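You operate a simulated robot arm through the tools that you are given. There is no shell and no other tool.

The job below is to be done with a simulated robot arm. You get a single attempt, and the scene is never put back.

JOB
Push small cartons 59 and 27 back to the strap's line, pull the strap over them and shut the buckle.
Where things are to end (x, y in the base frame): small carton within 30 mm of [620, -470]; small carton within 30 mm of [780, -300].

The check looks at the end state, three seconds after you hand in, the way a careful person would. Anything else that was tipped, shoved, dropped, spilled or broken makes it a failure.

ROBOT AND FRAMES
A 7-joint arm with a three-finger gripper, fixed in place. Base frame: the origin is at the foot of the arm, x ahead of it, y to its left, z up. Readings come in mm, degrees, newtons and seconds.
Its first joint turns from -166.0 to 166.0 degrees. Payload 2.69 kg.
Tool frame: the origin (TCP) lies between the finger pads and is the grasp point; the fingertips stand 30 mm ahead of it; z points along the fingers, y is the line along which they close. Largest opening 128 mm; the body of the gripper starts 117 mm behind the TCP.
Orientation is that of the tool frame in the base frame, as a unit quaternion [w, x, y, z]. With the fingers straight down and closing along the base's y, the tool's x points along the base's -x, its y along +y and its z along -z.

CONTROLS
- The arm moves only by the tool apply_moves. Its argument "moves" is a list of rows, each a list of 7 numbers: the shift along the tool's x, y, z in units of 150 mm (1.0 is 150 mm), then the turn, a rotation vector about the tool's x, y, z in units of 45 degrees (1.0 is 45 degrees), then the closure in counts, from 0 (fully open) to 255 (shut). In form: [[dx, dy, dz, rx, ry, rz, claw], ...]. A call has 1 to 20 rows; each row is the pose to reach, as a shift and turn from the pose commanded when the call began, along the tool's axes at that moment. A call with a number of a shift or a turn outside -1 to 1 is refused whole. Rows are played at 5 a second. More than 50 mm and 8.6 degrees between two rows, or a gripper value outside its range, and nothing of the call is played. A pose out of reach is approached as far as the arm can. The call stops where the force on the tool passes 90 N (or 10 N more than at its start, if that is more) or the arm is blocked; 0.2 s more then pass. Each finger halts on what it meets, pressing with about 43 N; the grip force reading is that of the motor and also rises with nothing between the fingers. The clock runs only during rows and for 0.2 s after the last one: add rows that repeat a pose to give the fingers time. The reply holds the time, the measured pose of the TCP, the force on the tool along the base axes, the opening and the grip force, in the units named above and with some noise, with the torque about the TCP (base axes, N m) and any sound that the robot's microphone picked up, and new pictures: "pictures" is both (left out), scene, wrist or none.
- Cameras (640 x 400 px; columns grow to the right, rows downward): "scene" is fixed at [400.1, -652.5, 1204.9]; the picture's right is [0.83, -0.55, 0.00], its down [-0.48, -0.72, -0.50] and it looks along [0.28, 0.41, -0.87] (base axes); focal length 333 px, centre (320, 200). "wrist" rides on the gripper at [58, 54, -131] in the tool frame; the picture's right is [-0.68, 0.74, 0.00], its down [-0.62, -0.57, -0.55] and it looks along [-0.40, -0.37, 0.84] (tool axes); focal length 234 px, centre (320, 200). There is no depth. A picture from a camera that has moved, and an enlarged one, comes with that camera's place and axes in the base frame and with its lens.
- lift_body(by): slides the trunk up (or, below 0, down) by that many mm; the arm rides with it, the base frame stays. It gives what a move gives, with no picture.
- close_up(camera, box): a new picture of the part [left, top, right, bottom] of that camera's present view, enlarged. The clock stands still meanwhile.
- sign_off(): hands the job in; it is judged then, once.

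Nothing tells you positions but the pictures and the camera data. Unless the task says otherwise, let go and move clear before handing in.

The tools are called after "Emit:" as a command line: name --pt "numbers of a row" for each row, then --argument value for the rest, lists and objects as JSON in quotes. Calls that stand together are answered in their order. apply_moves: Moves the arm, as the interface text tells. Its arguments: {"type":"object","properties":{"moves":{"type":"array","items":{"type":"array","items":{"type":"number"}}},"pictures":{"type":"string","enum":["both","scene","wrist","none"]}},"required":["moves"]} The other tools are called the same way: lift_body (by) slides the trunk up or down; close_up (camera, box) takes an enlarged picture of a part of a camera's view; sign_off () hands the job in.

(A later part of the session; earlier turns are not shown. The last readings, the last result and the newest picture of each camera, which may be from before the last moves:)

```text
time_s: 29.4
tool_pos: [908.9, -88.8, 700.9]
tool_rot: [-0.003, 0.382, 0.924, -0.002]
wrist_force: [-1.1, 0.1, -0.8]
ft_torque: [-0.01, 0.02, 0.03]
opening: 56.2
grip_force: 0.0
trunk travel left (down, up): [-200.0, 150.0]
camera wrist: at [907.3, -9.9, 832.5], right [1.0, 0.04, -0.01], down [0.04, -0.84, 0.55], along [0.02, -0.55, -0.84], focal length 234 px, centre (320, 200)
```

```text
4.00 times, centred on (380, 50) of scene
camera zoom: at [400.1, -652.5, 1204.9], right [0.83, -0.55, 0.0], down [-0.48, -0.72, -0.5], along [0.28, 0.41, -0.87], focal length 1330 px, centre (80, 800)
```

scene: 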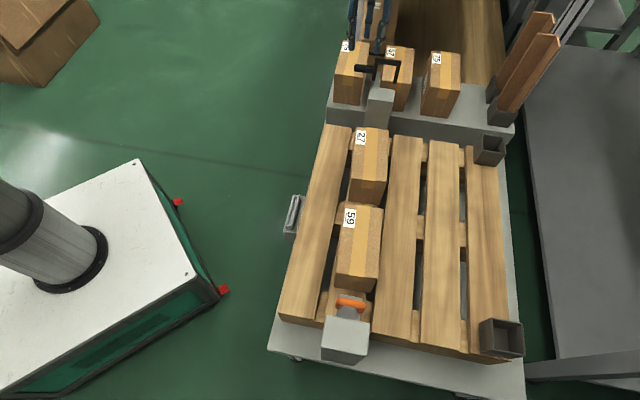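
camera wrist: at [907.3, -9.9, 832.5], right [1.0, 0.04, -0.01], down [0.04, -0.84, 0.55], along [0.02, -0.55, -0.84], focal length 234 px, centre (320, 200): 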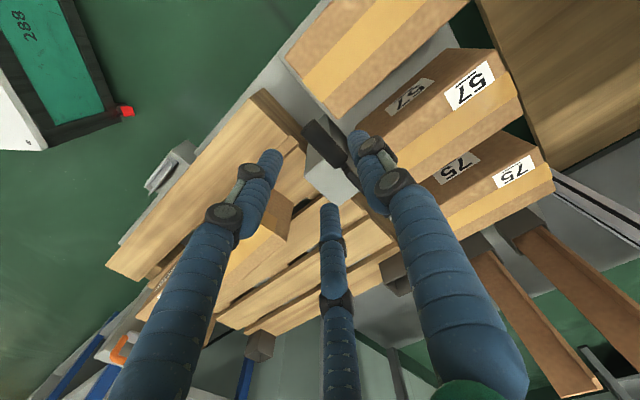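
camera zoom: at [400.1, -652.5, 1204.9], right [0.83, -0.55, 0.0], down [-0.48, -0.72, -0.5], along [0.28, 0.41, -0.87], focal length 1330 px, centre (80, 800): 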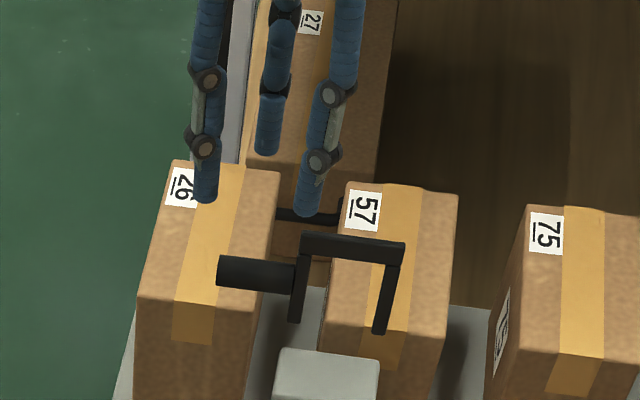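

The handle lies directly under the hand (axis at a ≈ 474.5 along the line, TCP at 473.8). I'll open a little wider so all fingers clear it and descend to z 613, watching for contact.

Emit:
apply_moves --pt "0 0.005 0 0 0 0 76" --pt "0 0.005 0.1 0 0 0 76" --pt "0 0.005 0.2 0 0 0 76" --pt "0 0.005 0.3 0 0 0 76" --pt "0 0.005 0.4 0 0 0 76" --pt "0 0.005 0.5 0 0 0 76" --pt "0 0.005 0.587 0 0 0 76" --pt "0 0.005 0.587 0 0 0 76" --pictures "both"

Emit:
close_up --camera "wrist" --box '[240, 100, 480, 250]'

Emit:
close_up --camera "scene" --box '[320, 30, 416, 90]'

```text
time_s: 31.2
tool_pos: [907.7, -87.5, 614.5]
tool_rot: [-0.003, 0.382, 0.924, -0.001]
wrist_force: [0.1, 0.2, -0.3]
ft_torque: [-0.01, 0.0, -0.01]
opening: 90.1
grip_force: 0.0
trunk travel left (down, up): [-200.0, 150.0]
camera wrist: at [906.8, -9.6, 745.7], right [1.0, 0.04, -0.01], down [0.04, -0.84, 0.55], along [0.02, -0.55, -0.84], focal length 234 px, centre (320, 200)
```

scene: 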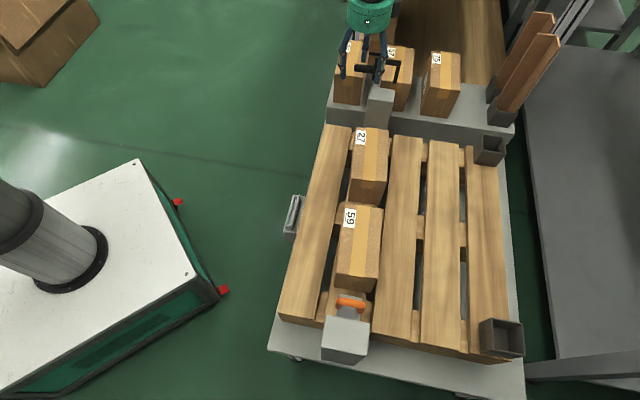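
wrist: 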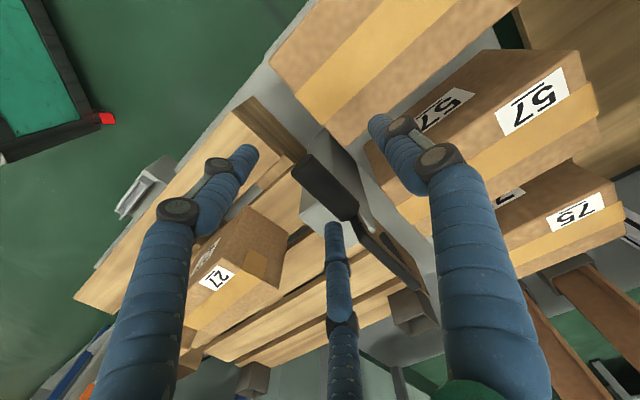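

```text
2.67 times, centred on (360, 175) of wrist
camera zoom: at [906.8, -9.6, 745.7], right [1.0, 0.04, -0.01], down [0.04, -0.84, 0.55], along [0.02, -0.55, -0.84], focal length 624 px, centre (213, 267)
```

zoom: 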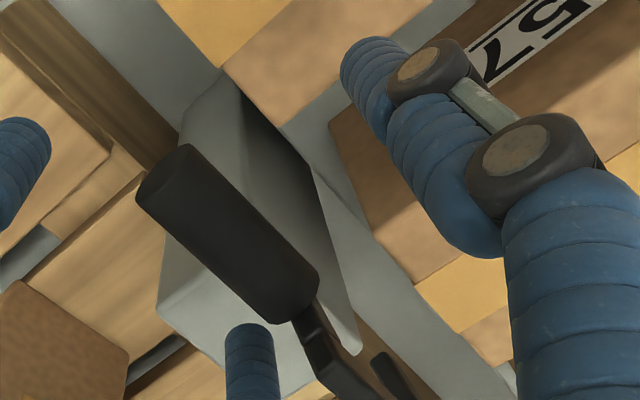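

```text
6.67 times, centred on (368, 60) of scene
camera zoom: at [400.1, -652.5, 1204.9], right [0.83, -0.55, 0.0], down [-0.48, -0.72, -0.5], along [0.28, 0.41, -0.87], focal length 2217 px, centre (0, 1133)
```

zoom: 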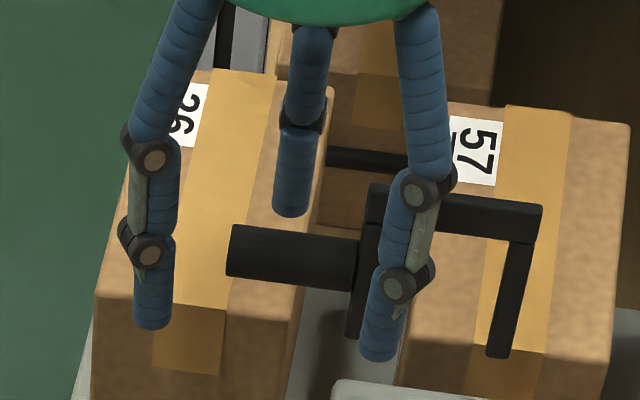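

The fingers straddle the handle with no contact force. Closing on it now.

Emit:
apply_moves --pt "0 0 0 0 0 0 140" --pt "0 0 0 0 0 0 200" --pt "0 0 0 0 0 0 255" --pt "0 0 0 0 0 0 255" --pt "0 0 0 0 0 0 255" --pt "0 0 0 0 0 0 255" --pictures "both"

Emit:
close_up --camera "scene" --box '[320, 30, 416, 90]'

Emit:
close_up --camera "wrist" --box '[240, 100, 480, 250]'

```text
time_s: 32.6
tool_pos: [905.2, -92.3, 613.5]
tool_rot: [-0.005, 0.383, 0.924, -0.001]
wrist_force: [-35.6, -57.6, -1.5]
ft_torque: [-0.72, 0.03, 0.01]
opening: 29.8
grip_force: 44.8
trunk travel left (down, up): [-200.0, 150.0]
camera wrist: at [904.1, -13.1, 744.6], right [1.0, 0.04, -0.01], down [0.04, -0.84, 0.55], along [0.01, -0.55, -0.84], focal length 234 px, centre (320, 200)
```

scene: 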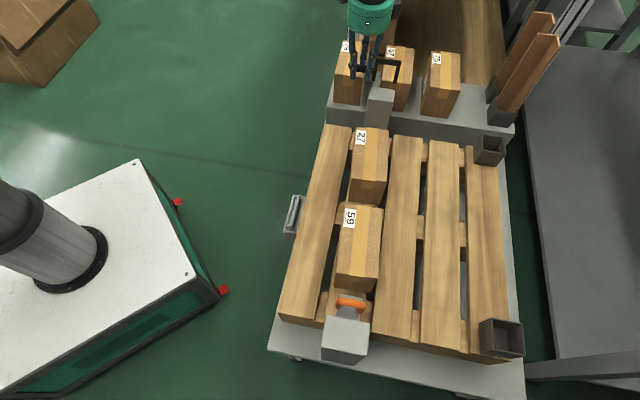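
wrist: 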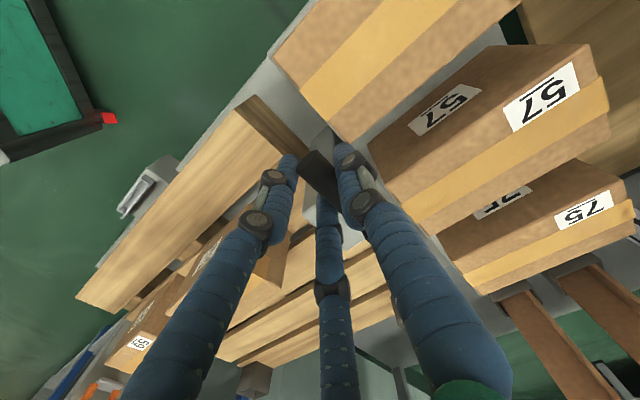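

```text
6.67 times, centred on (368, 60) of scene
camera zoom: at [400.1, -652.5, 1204.9], right [0.83, -0.55, 0.0], down [-0.48, -0.72, -0.5], along [0.28, 0.41, -0.87], focal length 2217 px, centre (0, 1133)
```

zoom: 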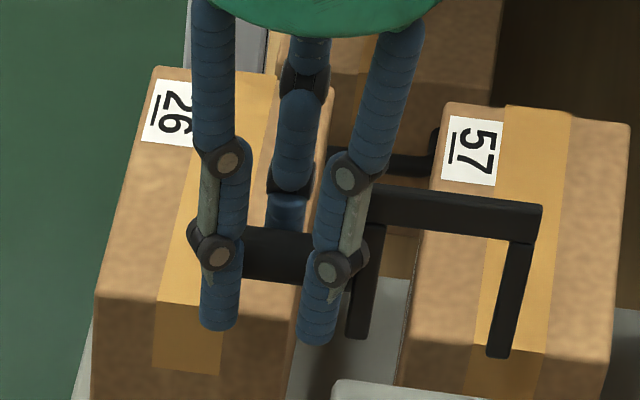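

```text
2.67 times, centred on (360, 175) of wrist
camera zoom: at [904.1, -13.1, 744.6], right [1.0, 0.04, -0.01], down [0.04, -0.84, 0.55], along [0.01, -0.55, -0.84], focal length 624 px, centre (213, 267)
```

zoom: 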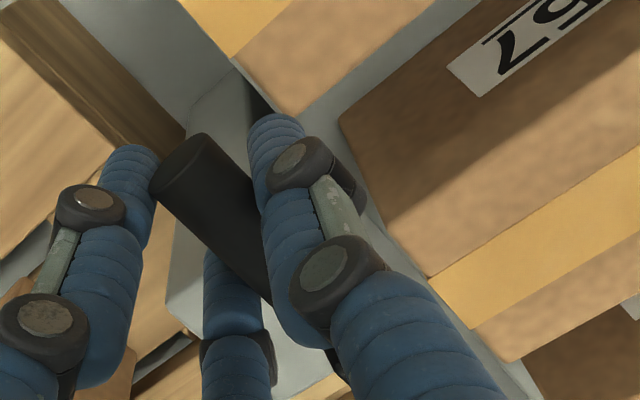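

The grip closed on the handle (opening 29.8 mm) but the hand is being pushed toward the buckle with about 66 N, so the handle sits a bit nearer the buckle than my centre. I'll relieve this by moving a few mm along the line toward the buckle and watch the force.

Emit:
apply_moves --pt "0 -0.02 0 0 0 0 255" --pt "0 -0.04 0 0 0 0 255" --pt "0 -0.05 0 0 0 0 255" --pt "0 -0.05 0 0 0 0 255" --pictures "none"

Emit:
close_up --camera "scene" --box '[320, 30, 416, 90]'

Emit:
close_up --camera "wrist" --box '[240, 100, 480, 250]'

```text
time_s: 33.6
tool_pos: [904.3, -91.3, 612.9]
tool_rot: [-0.003, 0.382, 0.924, 0.0]
wrist_force: [8.1, -1.5, -26.4]
ft_torque: [-0.09, -0.22, -0.55]
opening: 29.5
grip_force: 44.9
trunk travel left (down, up): [-200.0, 150.0]
```

```text
6.67 times, centred on (368, 60) of scene
camera zoom: at [400.1, -652.5, 1204.9], right [0.83, -0.55, 0.0], down [-0.48, -0.72, -0.5], along [0.28, 0.41, -0.87], focal length 2217 px, centre (0, 1133)
```

zoom: 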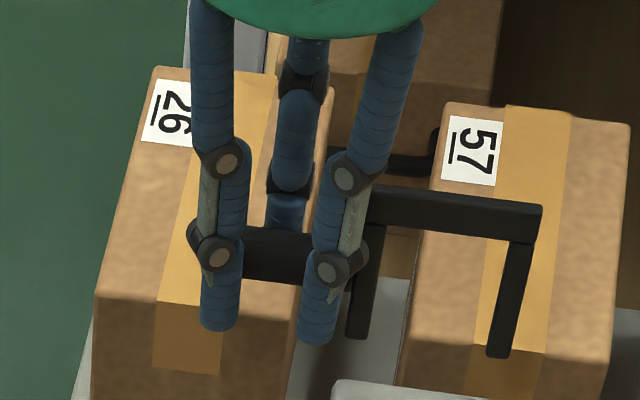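

```text
2.67 times, centred on (360, 175) of wrist
camera zoom: at [902.9, -13.2, 744.6], right [1.0, 0.04, 0.0], down [0.04, -0.84, 0.55], along [0.02, -0.55, -0.84], focal length 624 px, centre (213, 267)
```

zoom: 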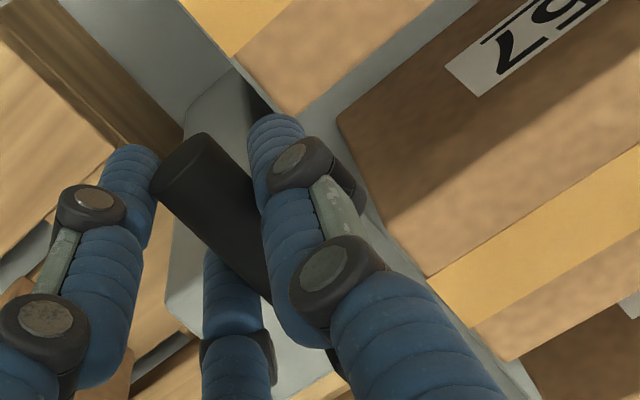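

The side load is gone and the grip holds; a 26 N downward pull remains. I'll try pulling 25 mm along the line toward the buckle and see how the hoop responds.

Emit:
apply_moves --pt "0 -0.033 0 0 0 0 255" --pt "0 -0.067 0 0 0 0 255" --pt "0 -0.1 0 0 0 0 255" --pt "0 -0.133 0 0 0 0 255" --pt "0 -0.167 0 0 0 0 255" --pt "0 -0.167 0 0 0 0 255" --pictures "none"

Emit:
close_up --camera "scene" --box '[320, 30, 416, 90]'

Emit:
close_up --camera "wrist" --box '[240, 100, 480, 250]'

```text
time_s: 35.0
tool_pos: [886.5, -109.5, 612.5]
tool_rot: [-0.003, 0.382, 0.924, -0.001]
wrist_force: [15.5, 16.0, -12.0]
ft_torque: [-0.22, -0.7, -0.11]
opening: 30.2
grip_force: 45.3
trunk travel left (down, up): [-200.0, 150.0]
```

```text
6.67 times, centred on (368, 60) of scene
camera zoom: at [400.1, -652.5, 1204.9], right [0.83, -0.55, 0.0], down [-0.48, -0.72, -0.5], along [0.28, 0.41, -0.87], focal length 2217 px, centre (0, 1133)
```

zoom: 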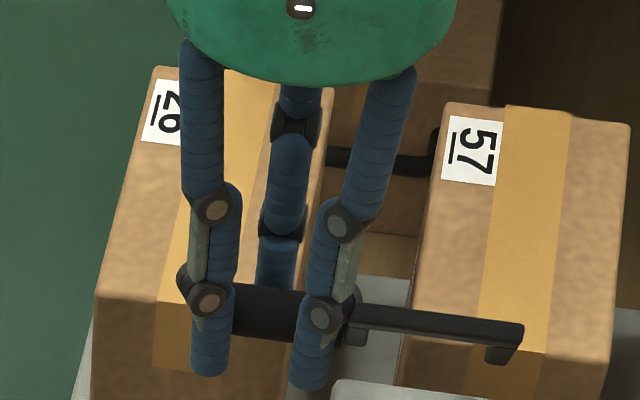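

```text
2.67 times, centred on (360, 175) of wrist
camera zoom: at [885.5, -31.2, 743.7], right [1.0, 0.04, -0.01], down [0.04, -0.84, 0.55], along [0.02, -0.55, -0.84], focal length 624 px, centre (213, 267)
```

zoom: 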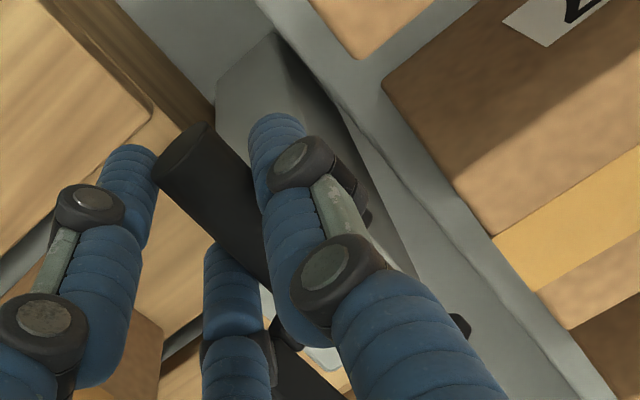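

The hoop has tipped toward the buckle with its leg ends staying near the post, so it is swinging down like a bail as I pull. I'll let the hand follow the swing: lower a little, then pull further, checking forces.

Emit:
apply_moves --pt "0 0 0.02 0 0 0 255" --pt "0 0 0.04 0 0 0 255" --pt "0 0 0.06 0 0 0 255" --pt "0 0 0.06 0 0 0 255" --pictures "none"

Emit:
apply_moves --pt "0 -0.02 0.013 0 0 0 255" --pt "0 -0.04 0.027 0 0 0 255" --pt "0 -0.053 0.04 0 0 0 255" --pt "0 -0.067 0.053 0 0 0 255" --pt "0 -0.067 0.053 0 0 0 255" --pictures "none"

Emit:
close_up --camera "scene" --box '[320, 30, 416, 90]'

Emit:
close_up --camera "wrist" --box '[240, 100, 480, 250]'

```text
time_s: 36.0
tool_pos: [884.3, -112.1, 606.1]
tool_rot: [-0.003, 0.383, 0.924, 0.0]
wrist_force: [-23.1, -25.8, 26.1]
ft_torque: [-0.16, 0.34, -1.12]
opening: 30.0
grip_force: 45.2
trunk travel left (down, up): [-200.0, 150.0]
```

```text
time_s: 37.2
tool_pos: [882.1, -114.2, 597.2]
tool_rot: [-0.001, 0.382, 0.924, 0.0]
wrist_force: [12.2, 17.4, 8.0]
ft_torque: [0.25, -0.72, -0.72]
opening: 29.8
grip_force: 44.9
trunk travel left (down, up): [-200.0, 150.0]
```

```text
6.67 times, centred on (368, 60) of scene
camera zoom: at [400.1, -652.5, 1204.9], right [0.83, -0.55, 0.0], down [-0.48, -0.72, -0.5], along [0.28, 0.41, -0.87], focal length 2217 px, centre (0, 1133)
```

zoom: 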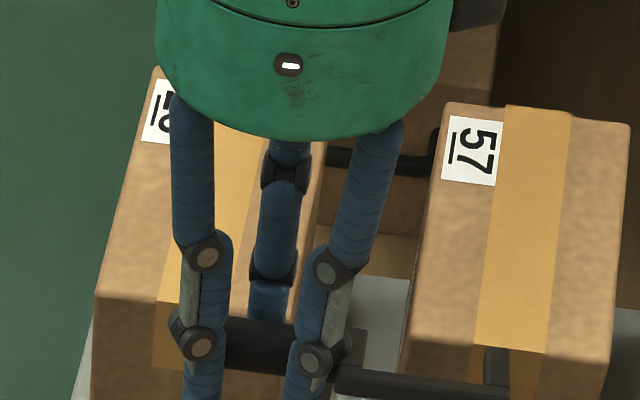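

```text
2.67 times, centred on (360, 175) of wrist
camera zoom: at [879.1, -35.8, 728.5], right [1.0, 0.04, 0.0], down [0.04, -0.84, 0.55], along [0.02, -0.55, -0.84], focal length 624 px, centre (213, 267)
```

zoom: 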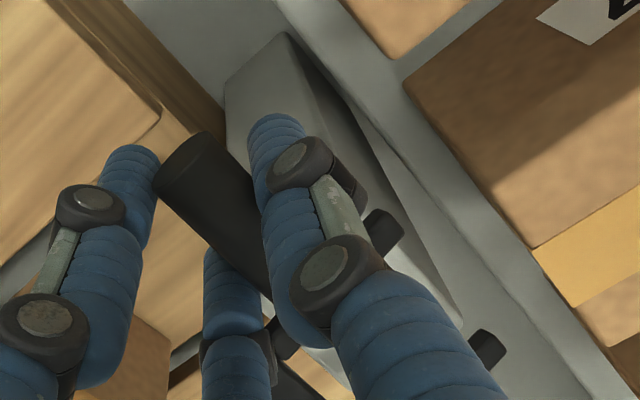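

The hoop now lies nearly flat, leg ends still by the post at z ≈ 577, so the handle should be near z 577 too. I'll lower 12 mm to keep a full grip, then pull along the line.

Emit:
apply_moves --pt "0 0 0.027 0 0 0 255" --pt "0 0 0.053 0 0 0 255" --pt "0 0 0.08 0 0 0 255" --pt "0 0 0.08 0 0 0 255" --pictures "none"

Emit:
apply_moves --pt "0 -0.02 0 0 0 0 255" --pt "0 -0.04 0 0 0 0 255" --pt "0 -0.06 0 0 0 0 255" --pt "0 -0.08 0 0 0 0 255" --pt "0 -0.08 0 0 0 0 255" --pictures "none"

Emit:
close_up --camera "scene" --box '[336, 50, 432, 110]'

Emit:
close_up --camera "wrist" --box '[240, 100, 480, 250]'

```text
time_s: 38.2
tool_pos: [879.6, -117.2, 584.8]
tool_rot: [-0.003, 0.382, 0.924, -0.001]
wrist_force: [9.9, 25.1, 9.9]
ft_torque: [0.5, -0.41, -0.54]
opening: 30.1
grip_force: 44.8
trunk travel left (down, up): [-200.0, 150.0]
```

```text
time_s: 38.9
tool_pos: [879.3, -116.1, 586.9]
tool_rot: [0.0, 0.38, 0.925, 0.001]
wrist_force: [12.0, 6.4, -11.5]
ft_torque: [0.42, 0.67, -0.68]
opening: 30.2
grip_force: 44.9
trunk travel left (down, up): [-200.0, 150.0]
stopped in row 3: the force on the tool passed its limit at 92 N (the readings are from after the stop); the commanded pose is now the measured one
```

```text
6.67 times, centred on (384, 80) of scene
camera zoom: at [400.1, -652.5, 1204.9], right [0.83, -0.55, 0.0], down [-0.48, -0.72, -0.5], along [0.28, 0.41, -0.87], focal length 2217 px, centre (-107, 1000)
```

zoom: 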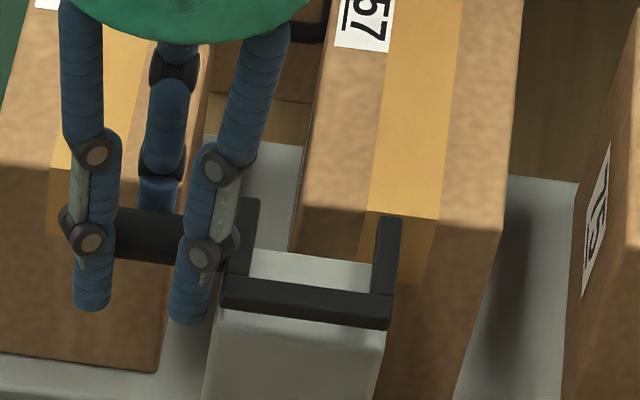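

```text
2.67 times, centred on (360, 175) of wrist
camera zoom: at [876.8, -37.5, 716.6], right [1.0, 0.05, 0.0], down [0.04, -0.84, 0.55], along [0.03, -0.55, -0.84], focal length 624 px, centre (213, 267)
```

zoom: 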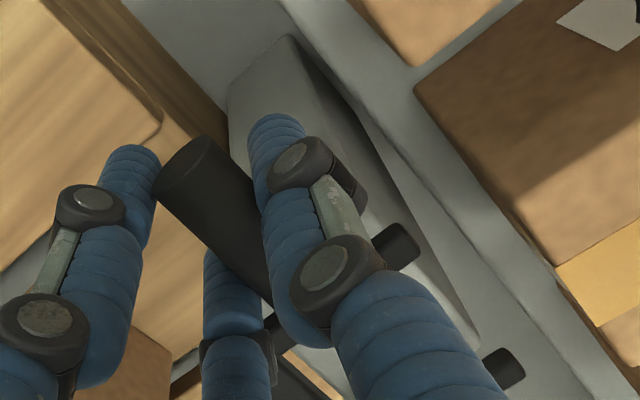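

Pulling flat met a hard stop at 92 N, and the leg ends haven't moved, so the hoop seems hinged at its leg ends rather than sliding. Before doing more I'll look closely at the hoop, the post and the dark bar behind it.

Emit:
close_up --camera "scene" --box '[350, 40, 414, 80]'

Emit:
close_up --camera "scene" --box '[350, 70, 430, 120]'

Emit:
close_up --camera "wrist" --box '[200, 60, 520, 280]'

Emit:
close_up --camera "scene" --box '[300, 0, 460, 200]'

```text
10.00 times, centred on (382, 60) of scene
camera zoom: at [400.1, -652.5, 1204.9], right [0.83, -0.55, 0.0], down [-0.48, -0.72, -0.5], along [0.28, 0.41, -0.87], focal length 3326 px, centre (-300, 1600)
```

zoom: 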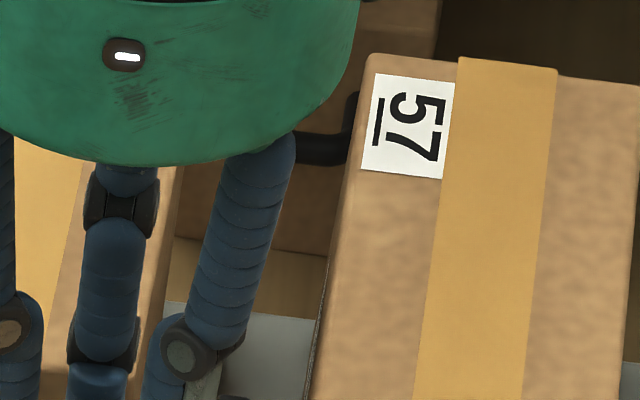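

```text
8.00 times, centred on (390, 95) of scene
camera zoom: at [400.1, -652.5, 1204.9], right [0.83, -0.55, 0.0], down [-0.48, -0.72, -0.5], along [0.28, 0.41, -0.87], focal length 2660 px, centre (-240, 1040)
```

zoom: 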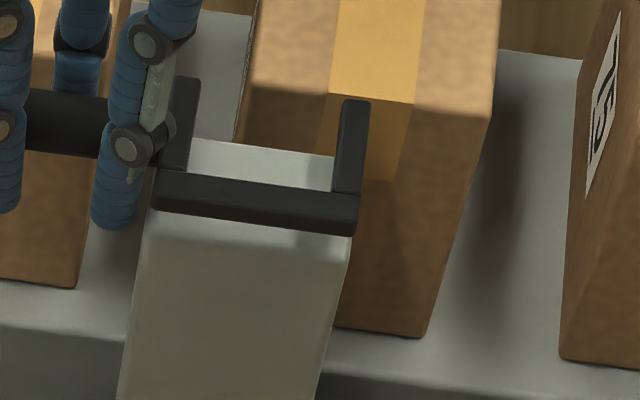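

```text
1.82 times, centred on (360, 170) of wrist
camera zoom: at [876.8, -37.5, 716.6], right [1.0, 0.05, 0.0], down [0.04, -0.84, 0.55], along [0.03, -0.55, -0.84], focal length 426 px, centre (247, 254)
```

zoom: 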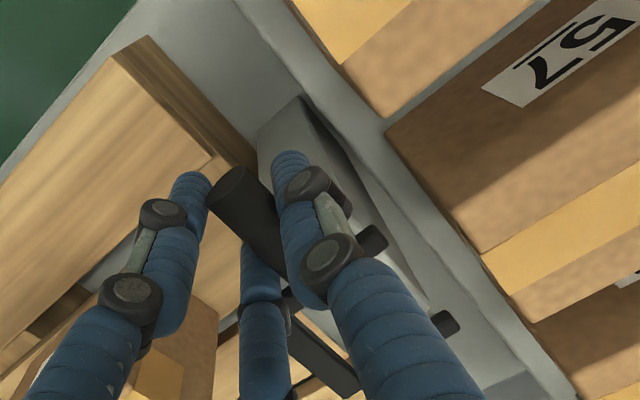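

```text
2.00 times, centred on (380, 100) of scene
camera zoom: at [400.1, -652.5, 1204.9], right [0.83, -0.55, 0.0], down [-0.48, -0.72, -0.5], along [0.28, 0.41, -0.87], focal length 665 px, centre (200, 400)
```

zoom: 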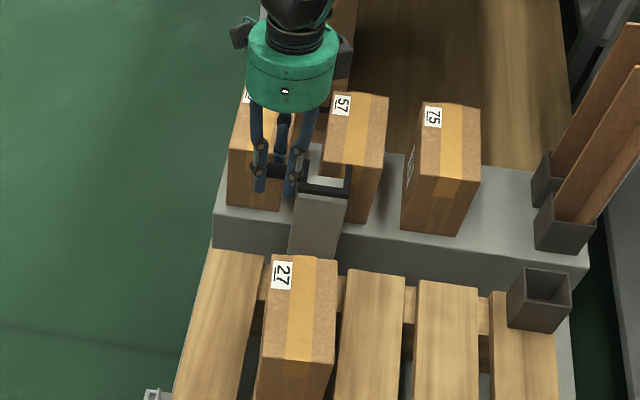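

The ring now lies flat over the strap post's top, its leg ends unmoved. I'll test whether it can be raised: lift 20 mm with the handle held, then look at where the leg ends go.

Emit:
apply_moves --pt "0 0 -0.03 0 0 0 255" --pt "0 0 -0.06 0 0 0 255" --pt "0 0 -0.1 0 0 0 255" --pt "0 0 -0.133 0 0 0 255" --pt "0 0 -0.133 0 0 0 255" --pictures "none"

Emit:
close_up --camera "scene" --box '[336, 50, 432, 110]'

Emit:
close_up --camera "wrist" --box '[240, 100, 480, 250]'

```text
time_s: 40.1
tool_pos: [881.0, -114.3, 605.2]
tool_rot: [-0.001, 0.38, 0.925, 0.001]
wrist_force: [45.5, 46.9, -38.8]
ft_torque: [0.54, -0.37, -0.3]
opening: 30.6
grip_force: 44.9
trunk travel left (down, up): [-200.0, 150.0]
```

```text
6.67 times, centred on (384, 80) of scene
camera zoom: at [400.1, -652.5, 1204.9], right [0.83, -0.55, 0.0], down [-0.48, -0.72, -0.5], along [0.28, 0.41, -0.87], focal length 2217 px, centre (-107, 1000)
```

zoom: 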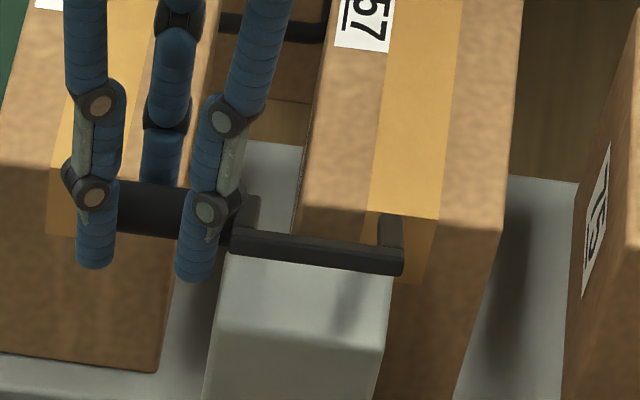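

```text
2.67 times, centred on (360, 175) of wrist
camera zoom: at [878.2, -35.4, 736.7], right [1.0, 0.05, 0.0], down [0.04, -0.84, 0.55], along [0.03, -0.55, -0.84], focal length 624 px, centre (213, 267)
```

zoom: 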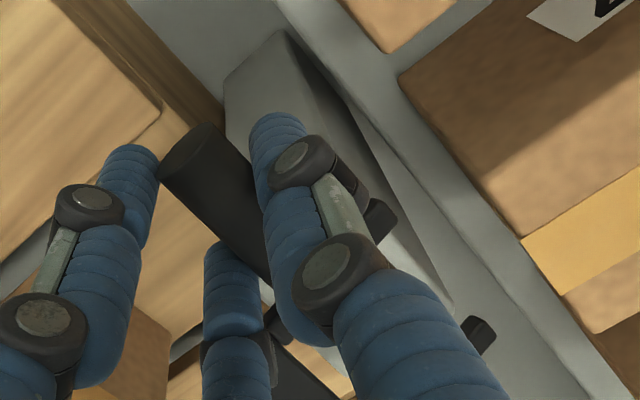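

The force now points exactly back along the hoop's legs, so this black hoop is a lever hinged on the far post: it must be the buckle. The orange handle on the gray plate at the near post then must be the strap's pull tongue, to be pulled over the cartons to here. I'll swing the black lever back upright (open) and let it go.

Emit:
apply_moves --pt "0 0.03 -0.01 0 0 0 255" --pt "0 0.07 -0.05 0 0 0 255" --pt "0 0.11 -0.08 0 0 0 255" --pt "0 0.145 -0.1 0 0 0 255" --pt "0 0.19 -0.112 0 0 0 255" --pt "0 0.225 -0.118 0 0 0 255" --pt "0 0.225 -0.118 0 0 0 255" --pictures "none"

Emit:
close_up --camera "scene" --box '[320, 30, 416, 90]'

Emit:
close_up --camera "scene" --box '[310, 270, 390, 370]'

```text
time_s: 41.7
tool_pos: [903.3, -91.9, 623.5]
tool_rot: [0.001, 0.38, 0.925, 0.001]
wrist_force: [-1.7, 3.6, -4.9]
ft_torque: [-0.16, -0.08, -0.65]
opening: 30.6
grip_force: 44.9
trunk travel left (down, up): [-200.0, 150.0]
```

```text
6.67 times, centred on (368, 60) of scene
camera zoom: at [400.1, -652.5, 1204.9], right [0.83, -0.55, 0.0], down [-0.48, -0.72, -0.5], along [0.28, 0.41, -0.87], focal length 2217 px, centre (0, 1133)
```

zoom: 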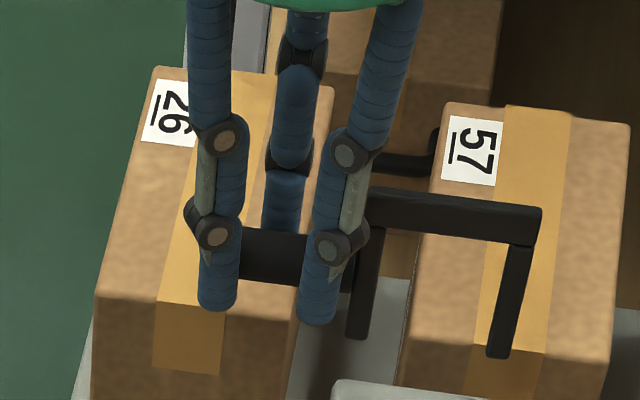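

```text
4.00 times, centred on (350, 320) of scene
camera zoom: at [400.1, -652.5, 1204.9], right [0.83, -0.55, 0.0], down [-0.48, -0.72, -0.5], along [0.28, 0.41, -0.87], focal length 1330 px, centre (200, -280)
```

zoom: 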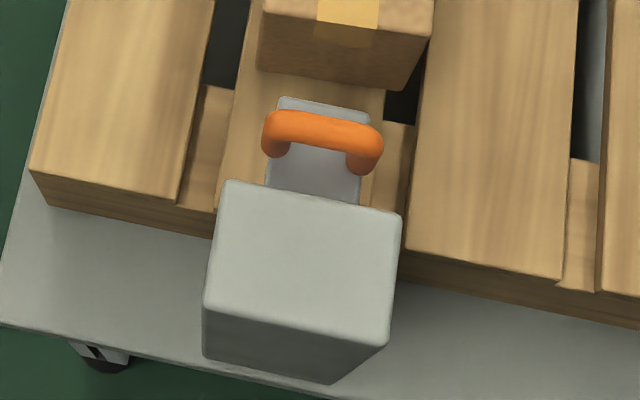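

The black lever is back upright just as it was at the start. Releasing it and rising clear.

Emit:
apply_moves --pt "0 0 0 0 0 0 160" --pt "0 0 0 0 0 0 100" --pt "0 0 0 0 0 0 76" --pt "0 0 0 0 0 0 76" --pt "0 0 -0.1 0 0 0 76" --pt "0 0 -0.25 0 0 0 76" --pt "0 0 -0.5 0 0 0 76" --pt "0 0 -0.75 0 0 0 76" --pt "0 0 -1.0 0 0 0 76" --pt "0 0 -1.0 0 0 0 76" --pictures "scene"

Emit:
close_up --camera "scene" --box '[320, 30, 416, 90]'

```text
time_s: 43.9
tool_pos: [901.5, -95.2, 773.4]
tool_rot: [-0.001, 0.38, 0.925, 0.001]
wrist_force: [-0.3, -0.6, 0.5]
ft_torque: [-0.01, -0.03, -0.01]
opening: 89.8
grip_force: 0.0
trunk travel left (down, up): [-200.0, 150.0]
```

scene: 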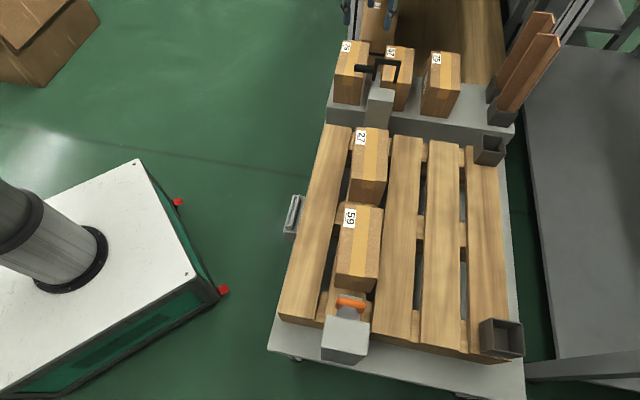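

```text
6.67 times, centred on (368, 60) of scene
camera zoom: at [400.1, -652.5, 1204.9], right [0.83, -0.55, 0.0], down [-0.48, -0.72, -0.5], along [0.28, 0.41, -0.87], focal length 2217 px, centre (0, 1133)
```

zoom: 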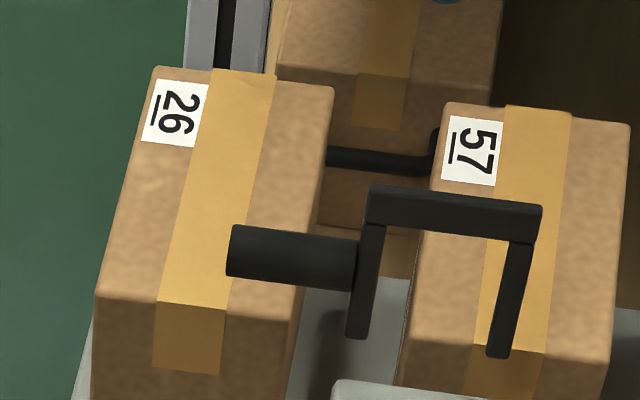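

The black lever stays upright and nothing else moved. Now I'll travel back along the line, high up, to inspect the orange handle and its plate.

Emit:
apply_moves --pt "0 -0.25 0 0 0 0 76" --pt "0 -0.5 0 0 0 0 76" --pt "0 -0.75 0 0 0 0 76" --pt "0 -1.0 0 0 0 0 76" --pictures "none"

Emit:
apply_moves --pt "0 -0.25 0 0 0 0 76" --pt "0 -0.5 0 0 0 0 76" --pt "0 -0.75 0 0 0 0 76" --pt "0 -1.0 0 0 0 0 76" --pictures "none"

Emit:
apply_moves --pt "0.03 -0.25 0 0 0 0 76" --pt "0.06 -0.5 0 0 0 0 76" --pt "0.09 -0.75 0 0 0 0 76" --pt "0.093 -1.0 0 0 0 0 76" --pt "0.093 -1.0 0 0 0 0 76" --pictures "both"

Emit:
close_up --camera "wrist" --box '[200, 100, 440, 250]'

```text
time_s: 44.9
tool_pos: [797.3, -199.6, 775.3]
tool_rot: [0.0, 0.38, 0.925, 0.001]
wrist_force: [0.5, 0.4, 0.4]
ft_torque: [-0.01, 0.0, -0.01]
opening: 89.9
grip_force: 0.1
trunk travel left (down, up): [-200.0, 150.0]
```

```text
time_s: 45.9
tool_pos: [692.4, -306.6, 772.6]
tool_rot: [-0.001, 0.38, 0.925, 0.002]
wrist_force: [-0.1, -0.8, -0.2]
ft_torque: [0.0, 0.02, 0.02]
opening: 90.0
grip_force: 0.0
trunk travel left (down, up): [-200.0, 150.0]
```

```text
time_s: 47.1
tool_pos: [576.2, -403.7, 772.3]
tool_rot: [-0.001, 0.38, 0.925, 0.001]
wrist_force: [0.1, -1.2, 0.4]
ft_torque: [0.04, 0.01, -0.01]
opening: 89.7
grip_force: 0.0
trunk travel left (down, up): [-200.0, 150.0]
camera wrist: at [574.2, -326.6, 904.0], right [1.0, 0.05, 0.0], down [0.04, -0.84, 0.55], along [0.03, -0.55, -0.84], focal length 234 px, centre (320, 200)
```

scene: 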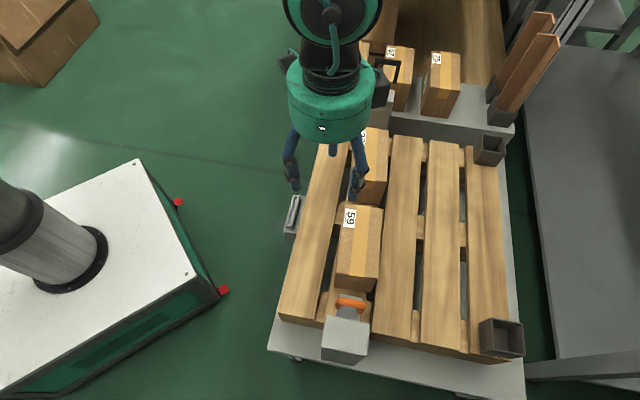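
wrist: 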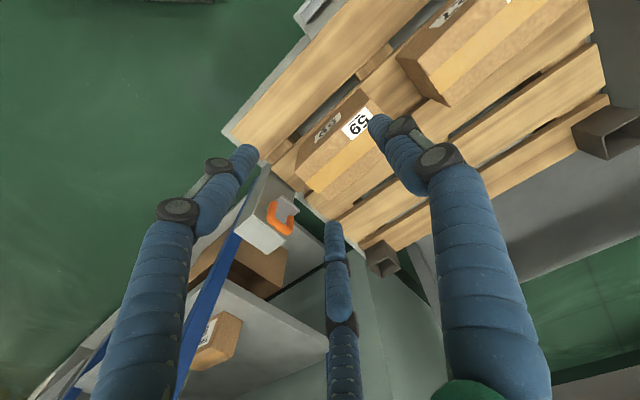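

```text
2.67 times, centred on (320, 175) of wrist
camera zoom: at [574.2, -326.6, 904.0], right [1.0, 0.05, 0.0], down [0.04, -0.84, 0.55], along [0.03, -0.55, -0.84], focal length 624 px, centre (320, 267)
```

zoom: 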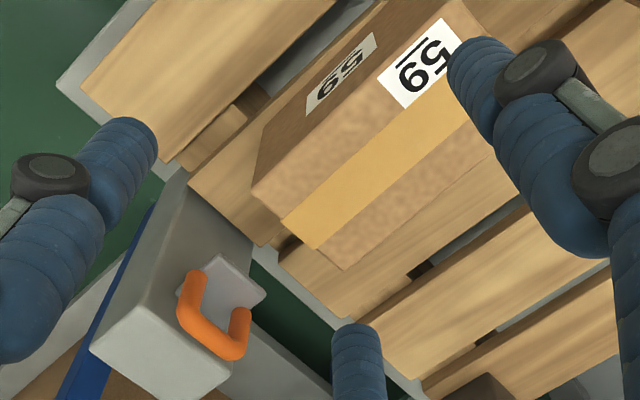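

The orange handle on its plate sticks out of the near post toward carton 59. Enlarging it for exact positions.

Emit:
close_up --camera "wrist" --box '[250, 190, 322, 235]'

Emit:
close_up --camera "scene" --box '[320, 285, 376, 320]'

```text
8.89 times, centred on (286, 212) of wrist
camera zoom: at [574.2, -326.6, 904.0], right [1.0, 0.05, 0.0], down [0.04, -0.84, 0.55], along [0.03, -0.55, -0.84], focal length 2082 px, centre (622, 89)
```

zoom: 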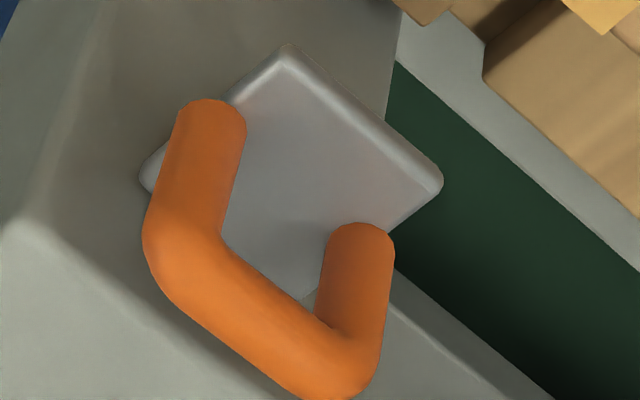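

```text
11.43 times, centred on (348, 302) of scene
camera zoom: at [400.1, -652.5, 1204.9], right [0.83, -0.55, 0.0], down [-0.48, -0.72, -0.5], along [0.28, 0.41, -0.87], focal length 3801 px, centre (0, -971)
```

zoom: 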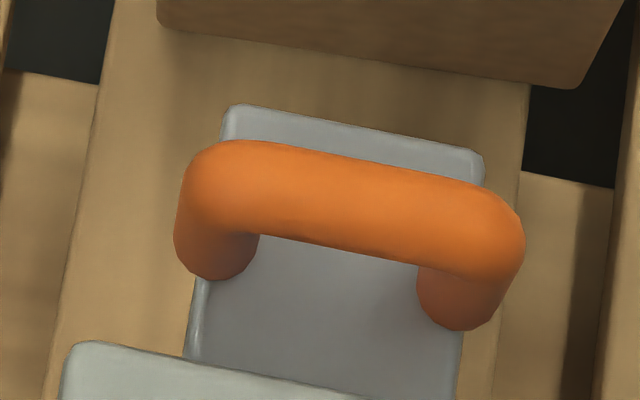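

The orange loop is a grip on a metal tongue: crossbar near (520, -572, 607), plate top z ≈ 567, just above the cartons' tops. So this is the strap end to pull. I'll hover above it with the fingers part-open.

Emit:
apply_moves --pt "-0.1 -0.2 0 0 0 0 135" --pt "-0.2 -0.4 0 0 0 0 135" --pt "-0.3 -0.6 0 0 0 0 135" --pictures "none"

Emit:
apply_moves --pt "-0.1 -0.23 0 0 0 -0.006 135" --pt "-0.227 -0.46 0.1 0 0 -0.006 135" --pt "-0.227 -0.46 0.35 0 0 -0.006 135" --pt "-0.227 -0.46 0.6 0 0 -0.006 135" --pt "-0.227 -0.46 0.75 0 0 -0.006 135" --pt "-0.227 -0.46 0.75 0 0 -0.006 135" --pictures "both"

Emit:
close_up --camera "wrist" --box '[200, 100, 440, 250]'

Emit:
close_up --camera "scene" --box '[300, 250, 396, 330]'

```text
time_s: 47.9
tool_pos: [543.8, -497.9, 774.2]
tool_rot: [0.0, 0.38, 0.925, 0.001]
wrist_force: [0.2, 0.2, 0.7]
ft_torque: [0.04, -0.02, 0.02]
opening: 60.6
grip_force: 0.1
trunk travel left (down, up): [-200.0, 150.0]
```

```text
time_s: 49.3
tool_pos: [520.6, -571.6, 659.1]
tool_rot: [0.0, 0.379, 0.925, 0.001]
wrist_force: [-0.6, 0.1, 0.3]
ft_torque: [-0.01, 0.03, 0.0]
opening: 60.4
grip_force: 0.2
trunk travel left (down, up): [-200.0, 150.0]
camera wrist: at [517.3, -494.1, 790.5], right [1.0, 0.05, 0.0], down [0.04, -0.84, 0.55], along [0.03, -0.55, -0.84], focal length 234 px, centre (320, 200)
```

scene: 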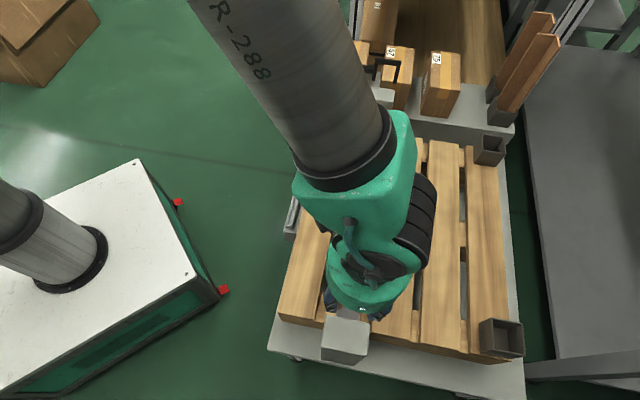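
wrist: 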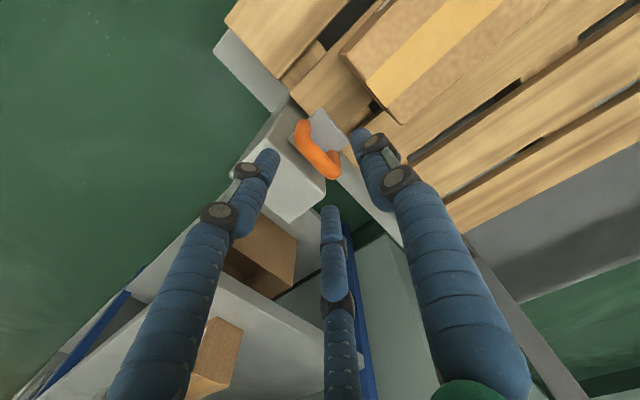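

```text
2.67 times, centred on (320, 175) of wrist
camera zoom: at [517.3, -494.1, 790.5], right [1.0, 0.05, 0.0], down [0.04, -0.84, 0.55], along [0.03, -0.55, -0.84], focal length 624 px, centre (320, 267)
```

zoom: 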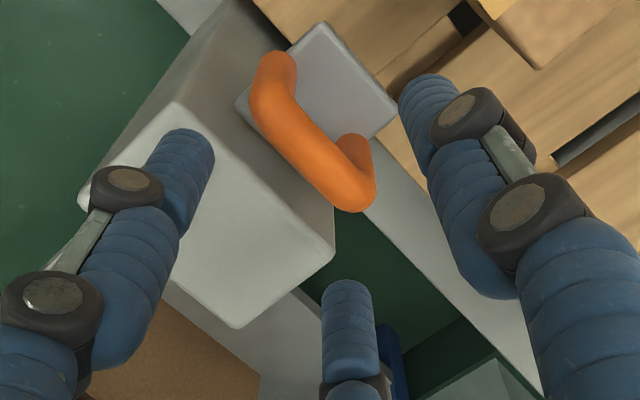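

```text
5.00 times, centred on (348, 290) of scene
camera zoom: at [400.1, -652.5, 1204.9], right [0.83, -0.55, 0.0], down [-0.48, -0.72, -0.5], along [0.28, 0.41, -0.87], focal length 1663 px, centre (180, -250)
```

zoom: 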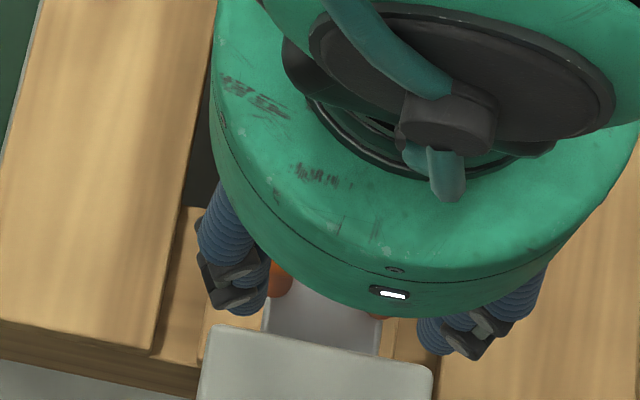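

The crossbar is centred between the fingers in plan. Descending so the tips are just above the near post's top level, then closing on the orange grip.

Emit:
apply_moves --pt "0 0 0.07 0 0 0 135" --pt "0 0 0.14 0 0 0 135" --pt "0 0 0.215 0 0 0 135" --pt "0 0 0.215 0 0 0 135" --pictures "none"

Emit:
close_up --camera "wrist" --box '[200, 100, 440, 250]'

```text
time_s: 50.3
tool_pos: [520.0, -571.3, 628.0]
tool_rot: [-0.001, 0.379, 0.926, 0.001]
wrist_force: [0.0, 0.2, -0.8]
ft_torque: [0.0, -0.02, -0.02]
opening: 60.2
grip_force: 0.1
trunk travel left (down, up): [-200.0, 150.0]
```

```text
2.67 times, centred on (320, 175) of wrist
camera zoom: at [517.7, -493.6, 760.1], right [1.0, 0.05, 0.0], down [0.04, -0.84, 0.55], along [0.03, -0.55, -0.84], focal length 624 px, centre (320, 267)
```

zoom: 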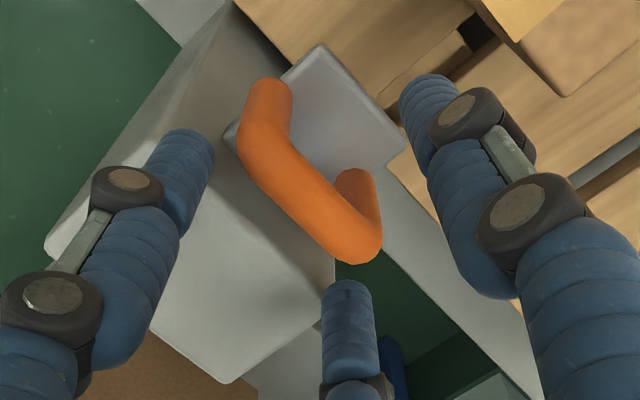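

The fingers are around the orange crossbar without contact. Closing now.

Emit:
apply_moves --pt "0 0 0 0 0 0 170" --pt "0 0 0 0 0 0 200" --pt "0 0 0 0 0 0 225" --pt "0 0 0 0 0 0 255" --pt "0 0 0 0 0 0 255" --pt "0 0 0 0 0 0 255" --pictures "none"

Emit:
close_up --camera "wrist" --box '[200, 100, 440, 250]'

```text
time_s: 51.7
tool_pos: [521.6, -572.4, 628.6]
tool_rot: [-0.001, 0.378, 0.926, 0.0]
wrist_force: [4.9, -3.8, -2.8]
ft_torque: [-0.57, -0.04, -0.74]
opening: 22.7
grip_force: 44.9
trunk travel left (down, up): [-200.0, 150.0]
```

```text
2.67 times, centred on (320, 175) of wrist
camera zoom: at [518.0, -494.0, 760.3], right [1.0, 0.05, 0.0], down [0.04, -0.84, 0.55], along [0.03, -0.55, -0.84], focal length 624 px, centre (320, 267)
```

zoom: 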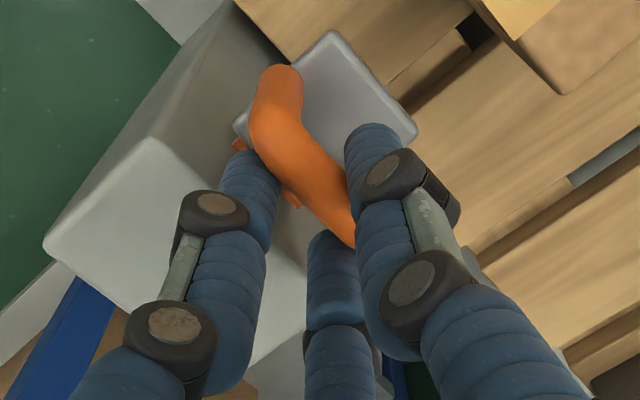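

The grip is good and the tongue came out a few mm, showing orange webbing behind it, so this is indeed the strap. I'll lift 20 mm and pull 30 mm toward the far post, watching the force.

Emit:
apply_moves --pt "0 0.03 -0.03 0 0 0 255" --pt "0 0.06 -0.06 0 0 0 255" --pt "0 0.1 -0.1 0 0 0 255" --pt "0 0.15 -0.133 0 0 0 255" --pt "0 0.2 -0.133 0 0 0 255" --pt "0 0.2 -0.133 0 0 0 255" --pictures "both"

Emit:
close_up --camera "wrist" --box '[200, 100, 440, 250]'

```text
time_s: 53.1
tool_pos: [540.7, -549.8, 647.5]
tool_rot: [-0.001, 0.379, 0.925, 0.002]
wrist_force: [0.0, 0.2, 1.0]
ft_torque: [0.02, 0.02, -0.01]
opening: 2.2
grip_force: 31.1
trunk travel left (down, up): [-200.0, 150.0]
camera wrist: at [537.7, -471.6, 779.4], right [1.0, 0.05, 0.0], down [0.04, -0.84, 0.55], along [0.03, -0.55, -0.84], focal length 234 px, centre (320, 200)
```

scene: 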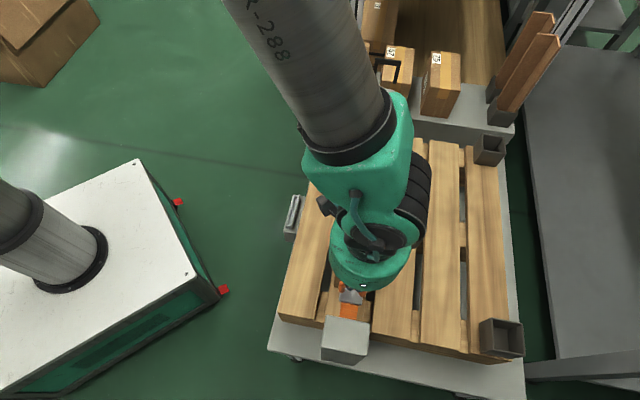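
wrist: 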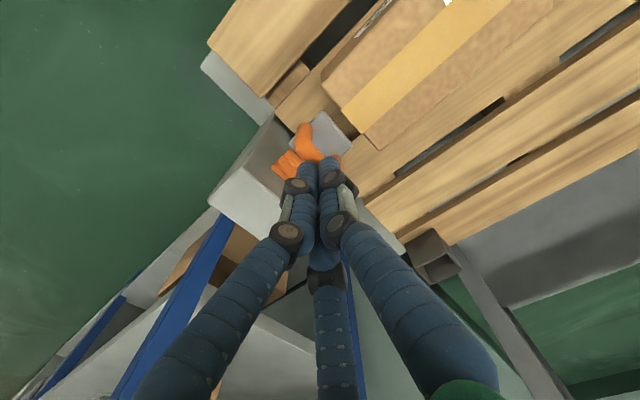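

```text
2.67 times, centred on (320, 175) of wrist
camera zoom: at [537.7, -471.6, 779.4], right [1.0, 0.05, 0.0], down [0.04, -0.84, 0.55], along [0.03, -0.55, -0.84], focal length 624 px, centre (320, 267)
```

zoom: 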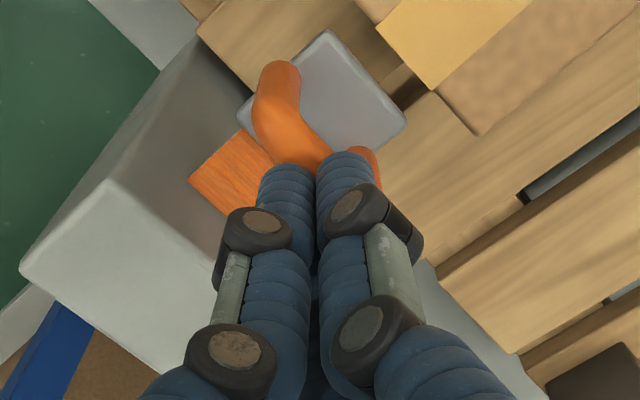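

The fingers slipped off upward, but the tongue slid out about 31 mm along the line at constant height, so it runs on a level track. I'll re-grip it deeper (tips below the crossbar) and pull level.

Emit:
apply_moves --pt "0 0.005 -0.03 0 0 0 135" --pt "0 0.005 -0.03 0 0 0 135" --pt "0 0.005 -0.03 0 0 0 135" --pt "0 0.005 0.06 0 0 0 135" --pt "0 0.005 0.15 0 0 0 135" --pt "0 0.005 0.233 0 0 0 135" --pt "0 0.005 0.233 0 0 0 135" --pictures "none"

Emit:
close_up --camera "wrist" --box '[200, 100, 440, 250]'

```text
time_s: 54.7
tool_pos: [543.6, -549.4, 613.4]
tool_rot: [-0.001, 0.378, 0.926, 0.002]
wrist_force: [0.5, 0.2, -0.1]
ft_torque: [0.01, 0.02, 0.02]
opening: 60.3
grip_force: 0.1
trunk travel left (down, up): [-200.0, 150.0]
```

```text
2.67 times, centred on (320, 175) of wrist
camera zoom: at [539.6, -471.2, 744.3], right [1.0, 0.05, 0.0], down [0.04, -0.84, 0.55], along [0.03, -0.55, -0.84], focal length 624 px, centre (320, 267)
```

zoom: 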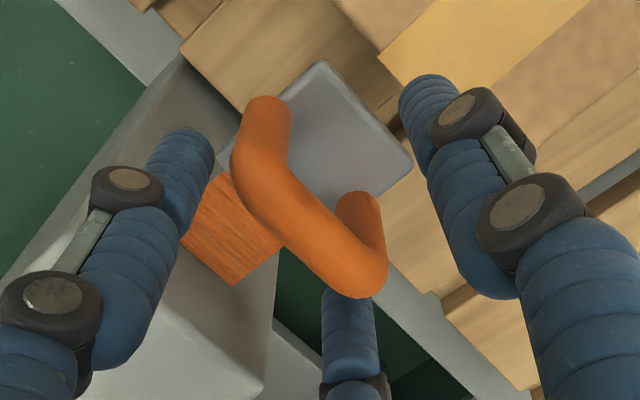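

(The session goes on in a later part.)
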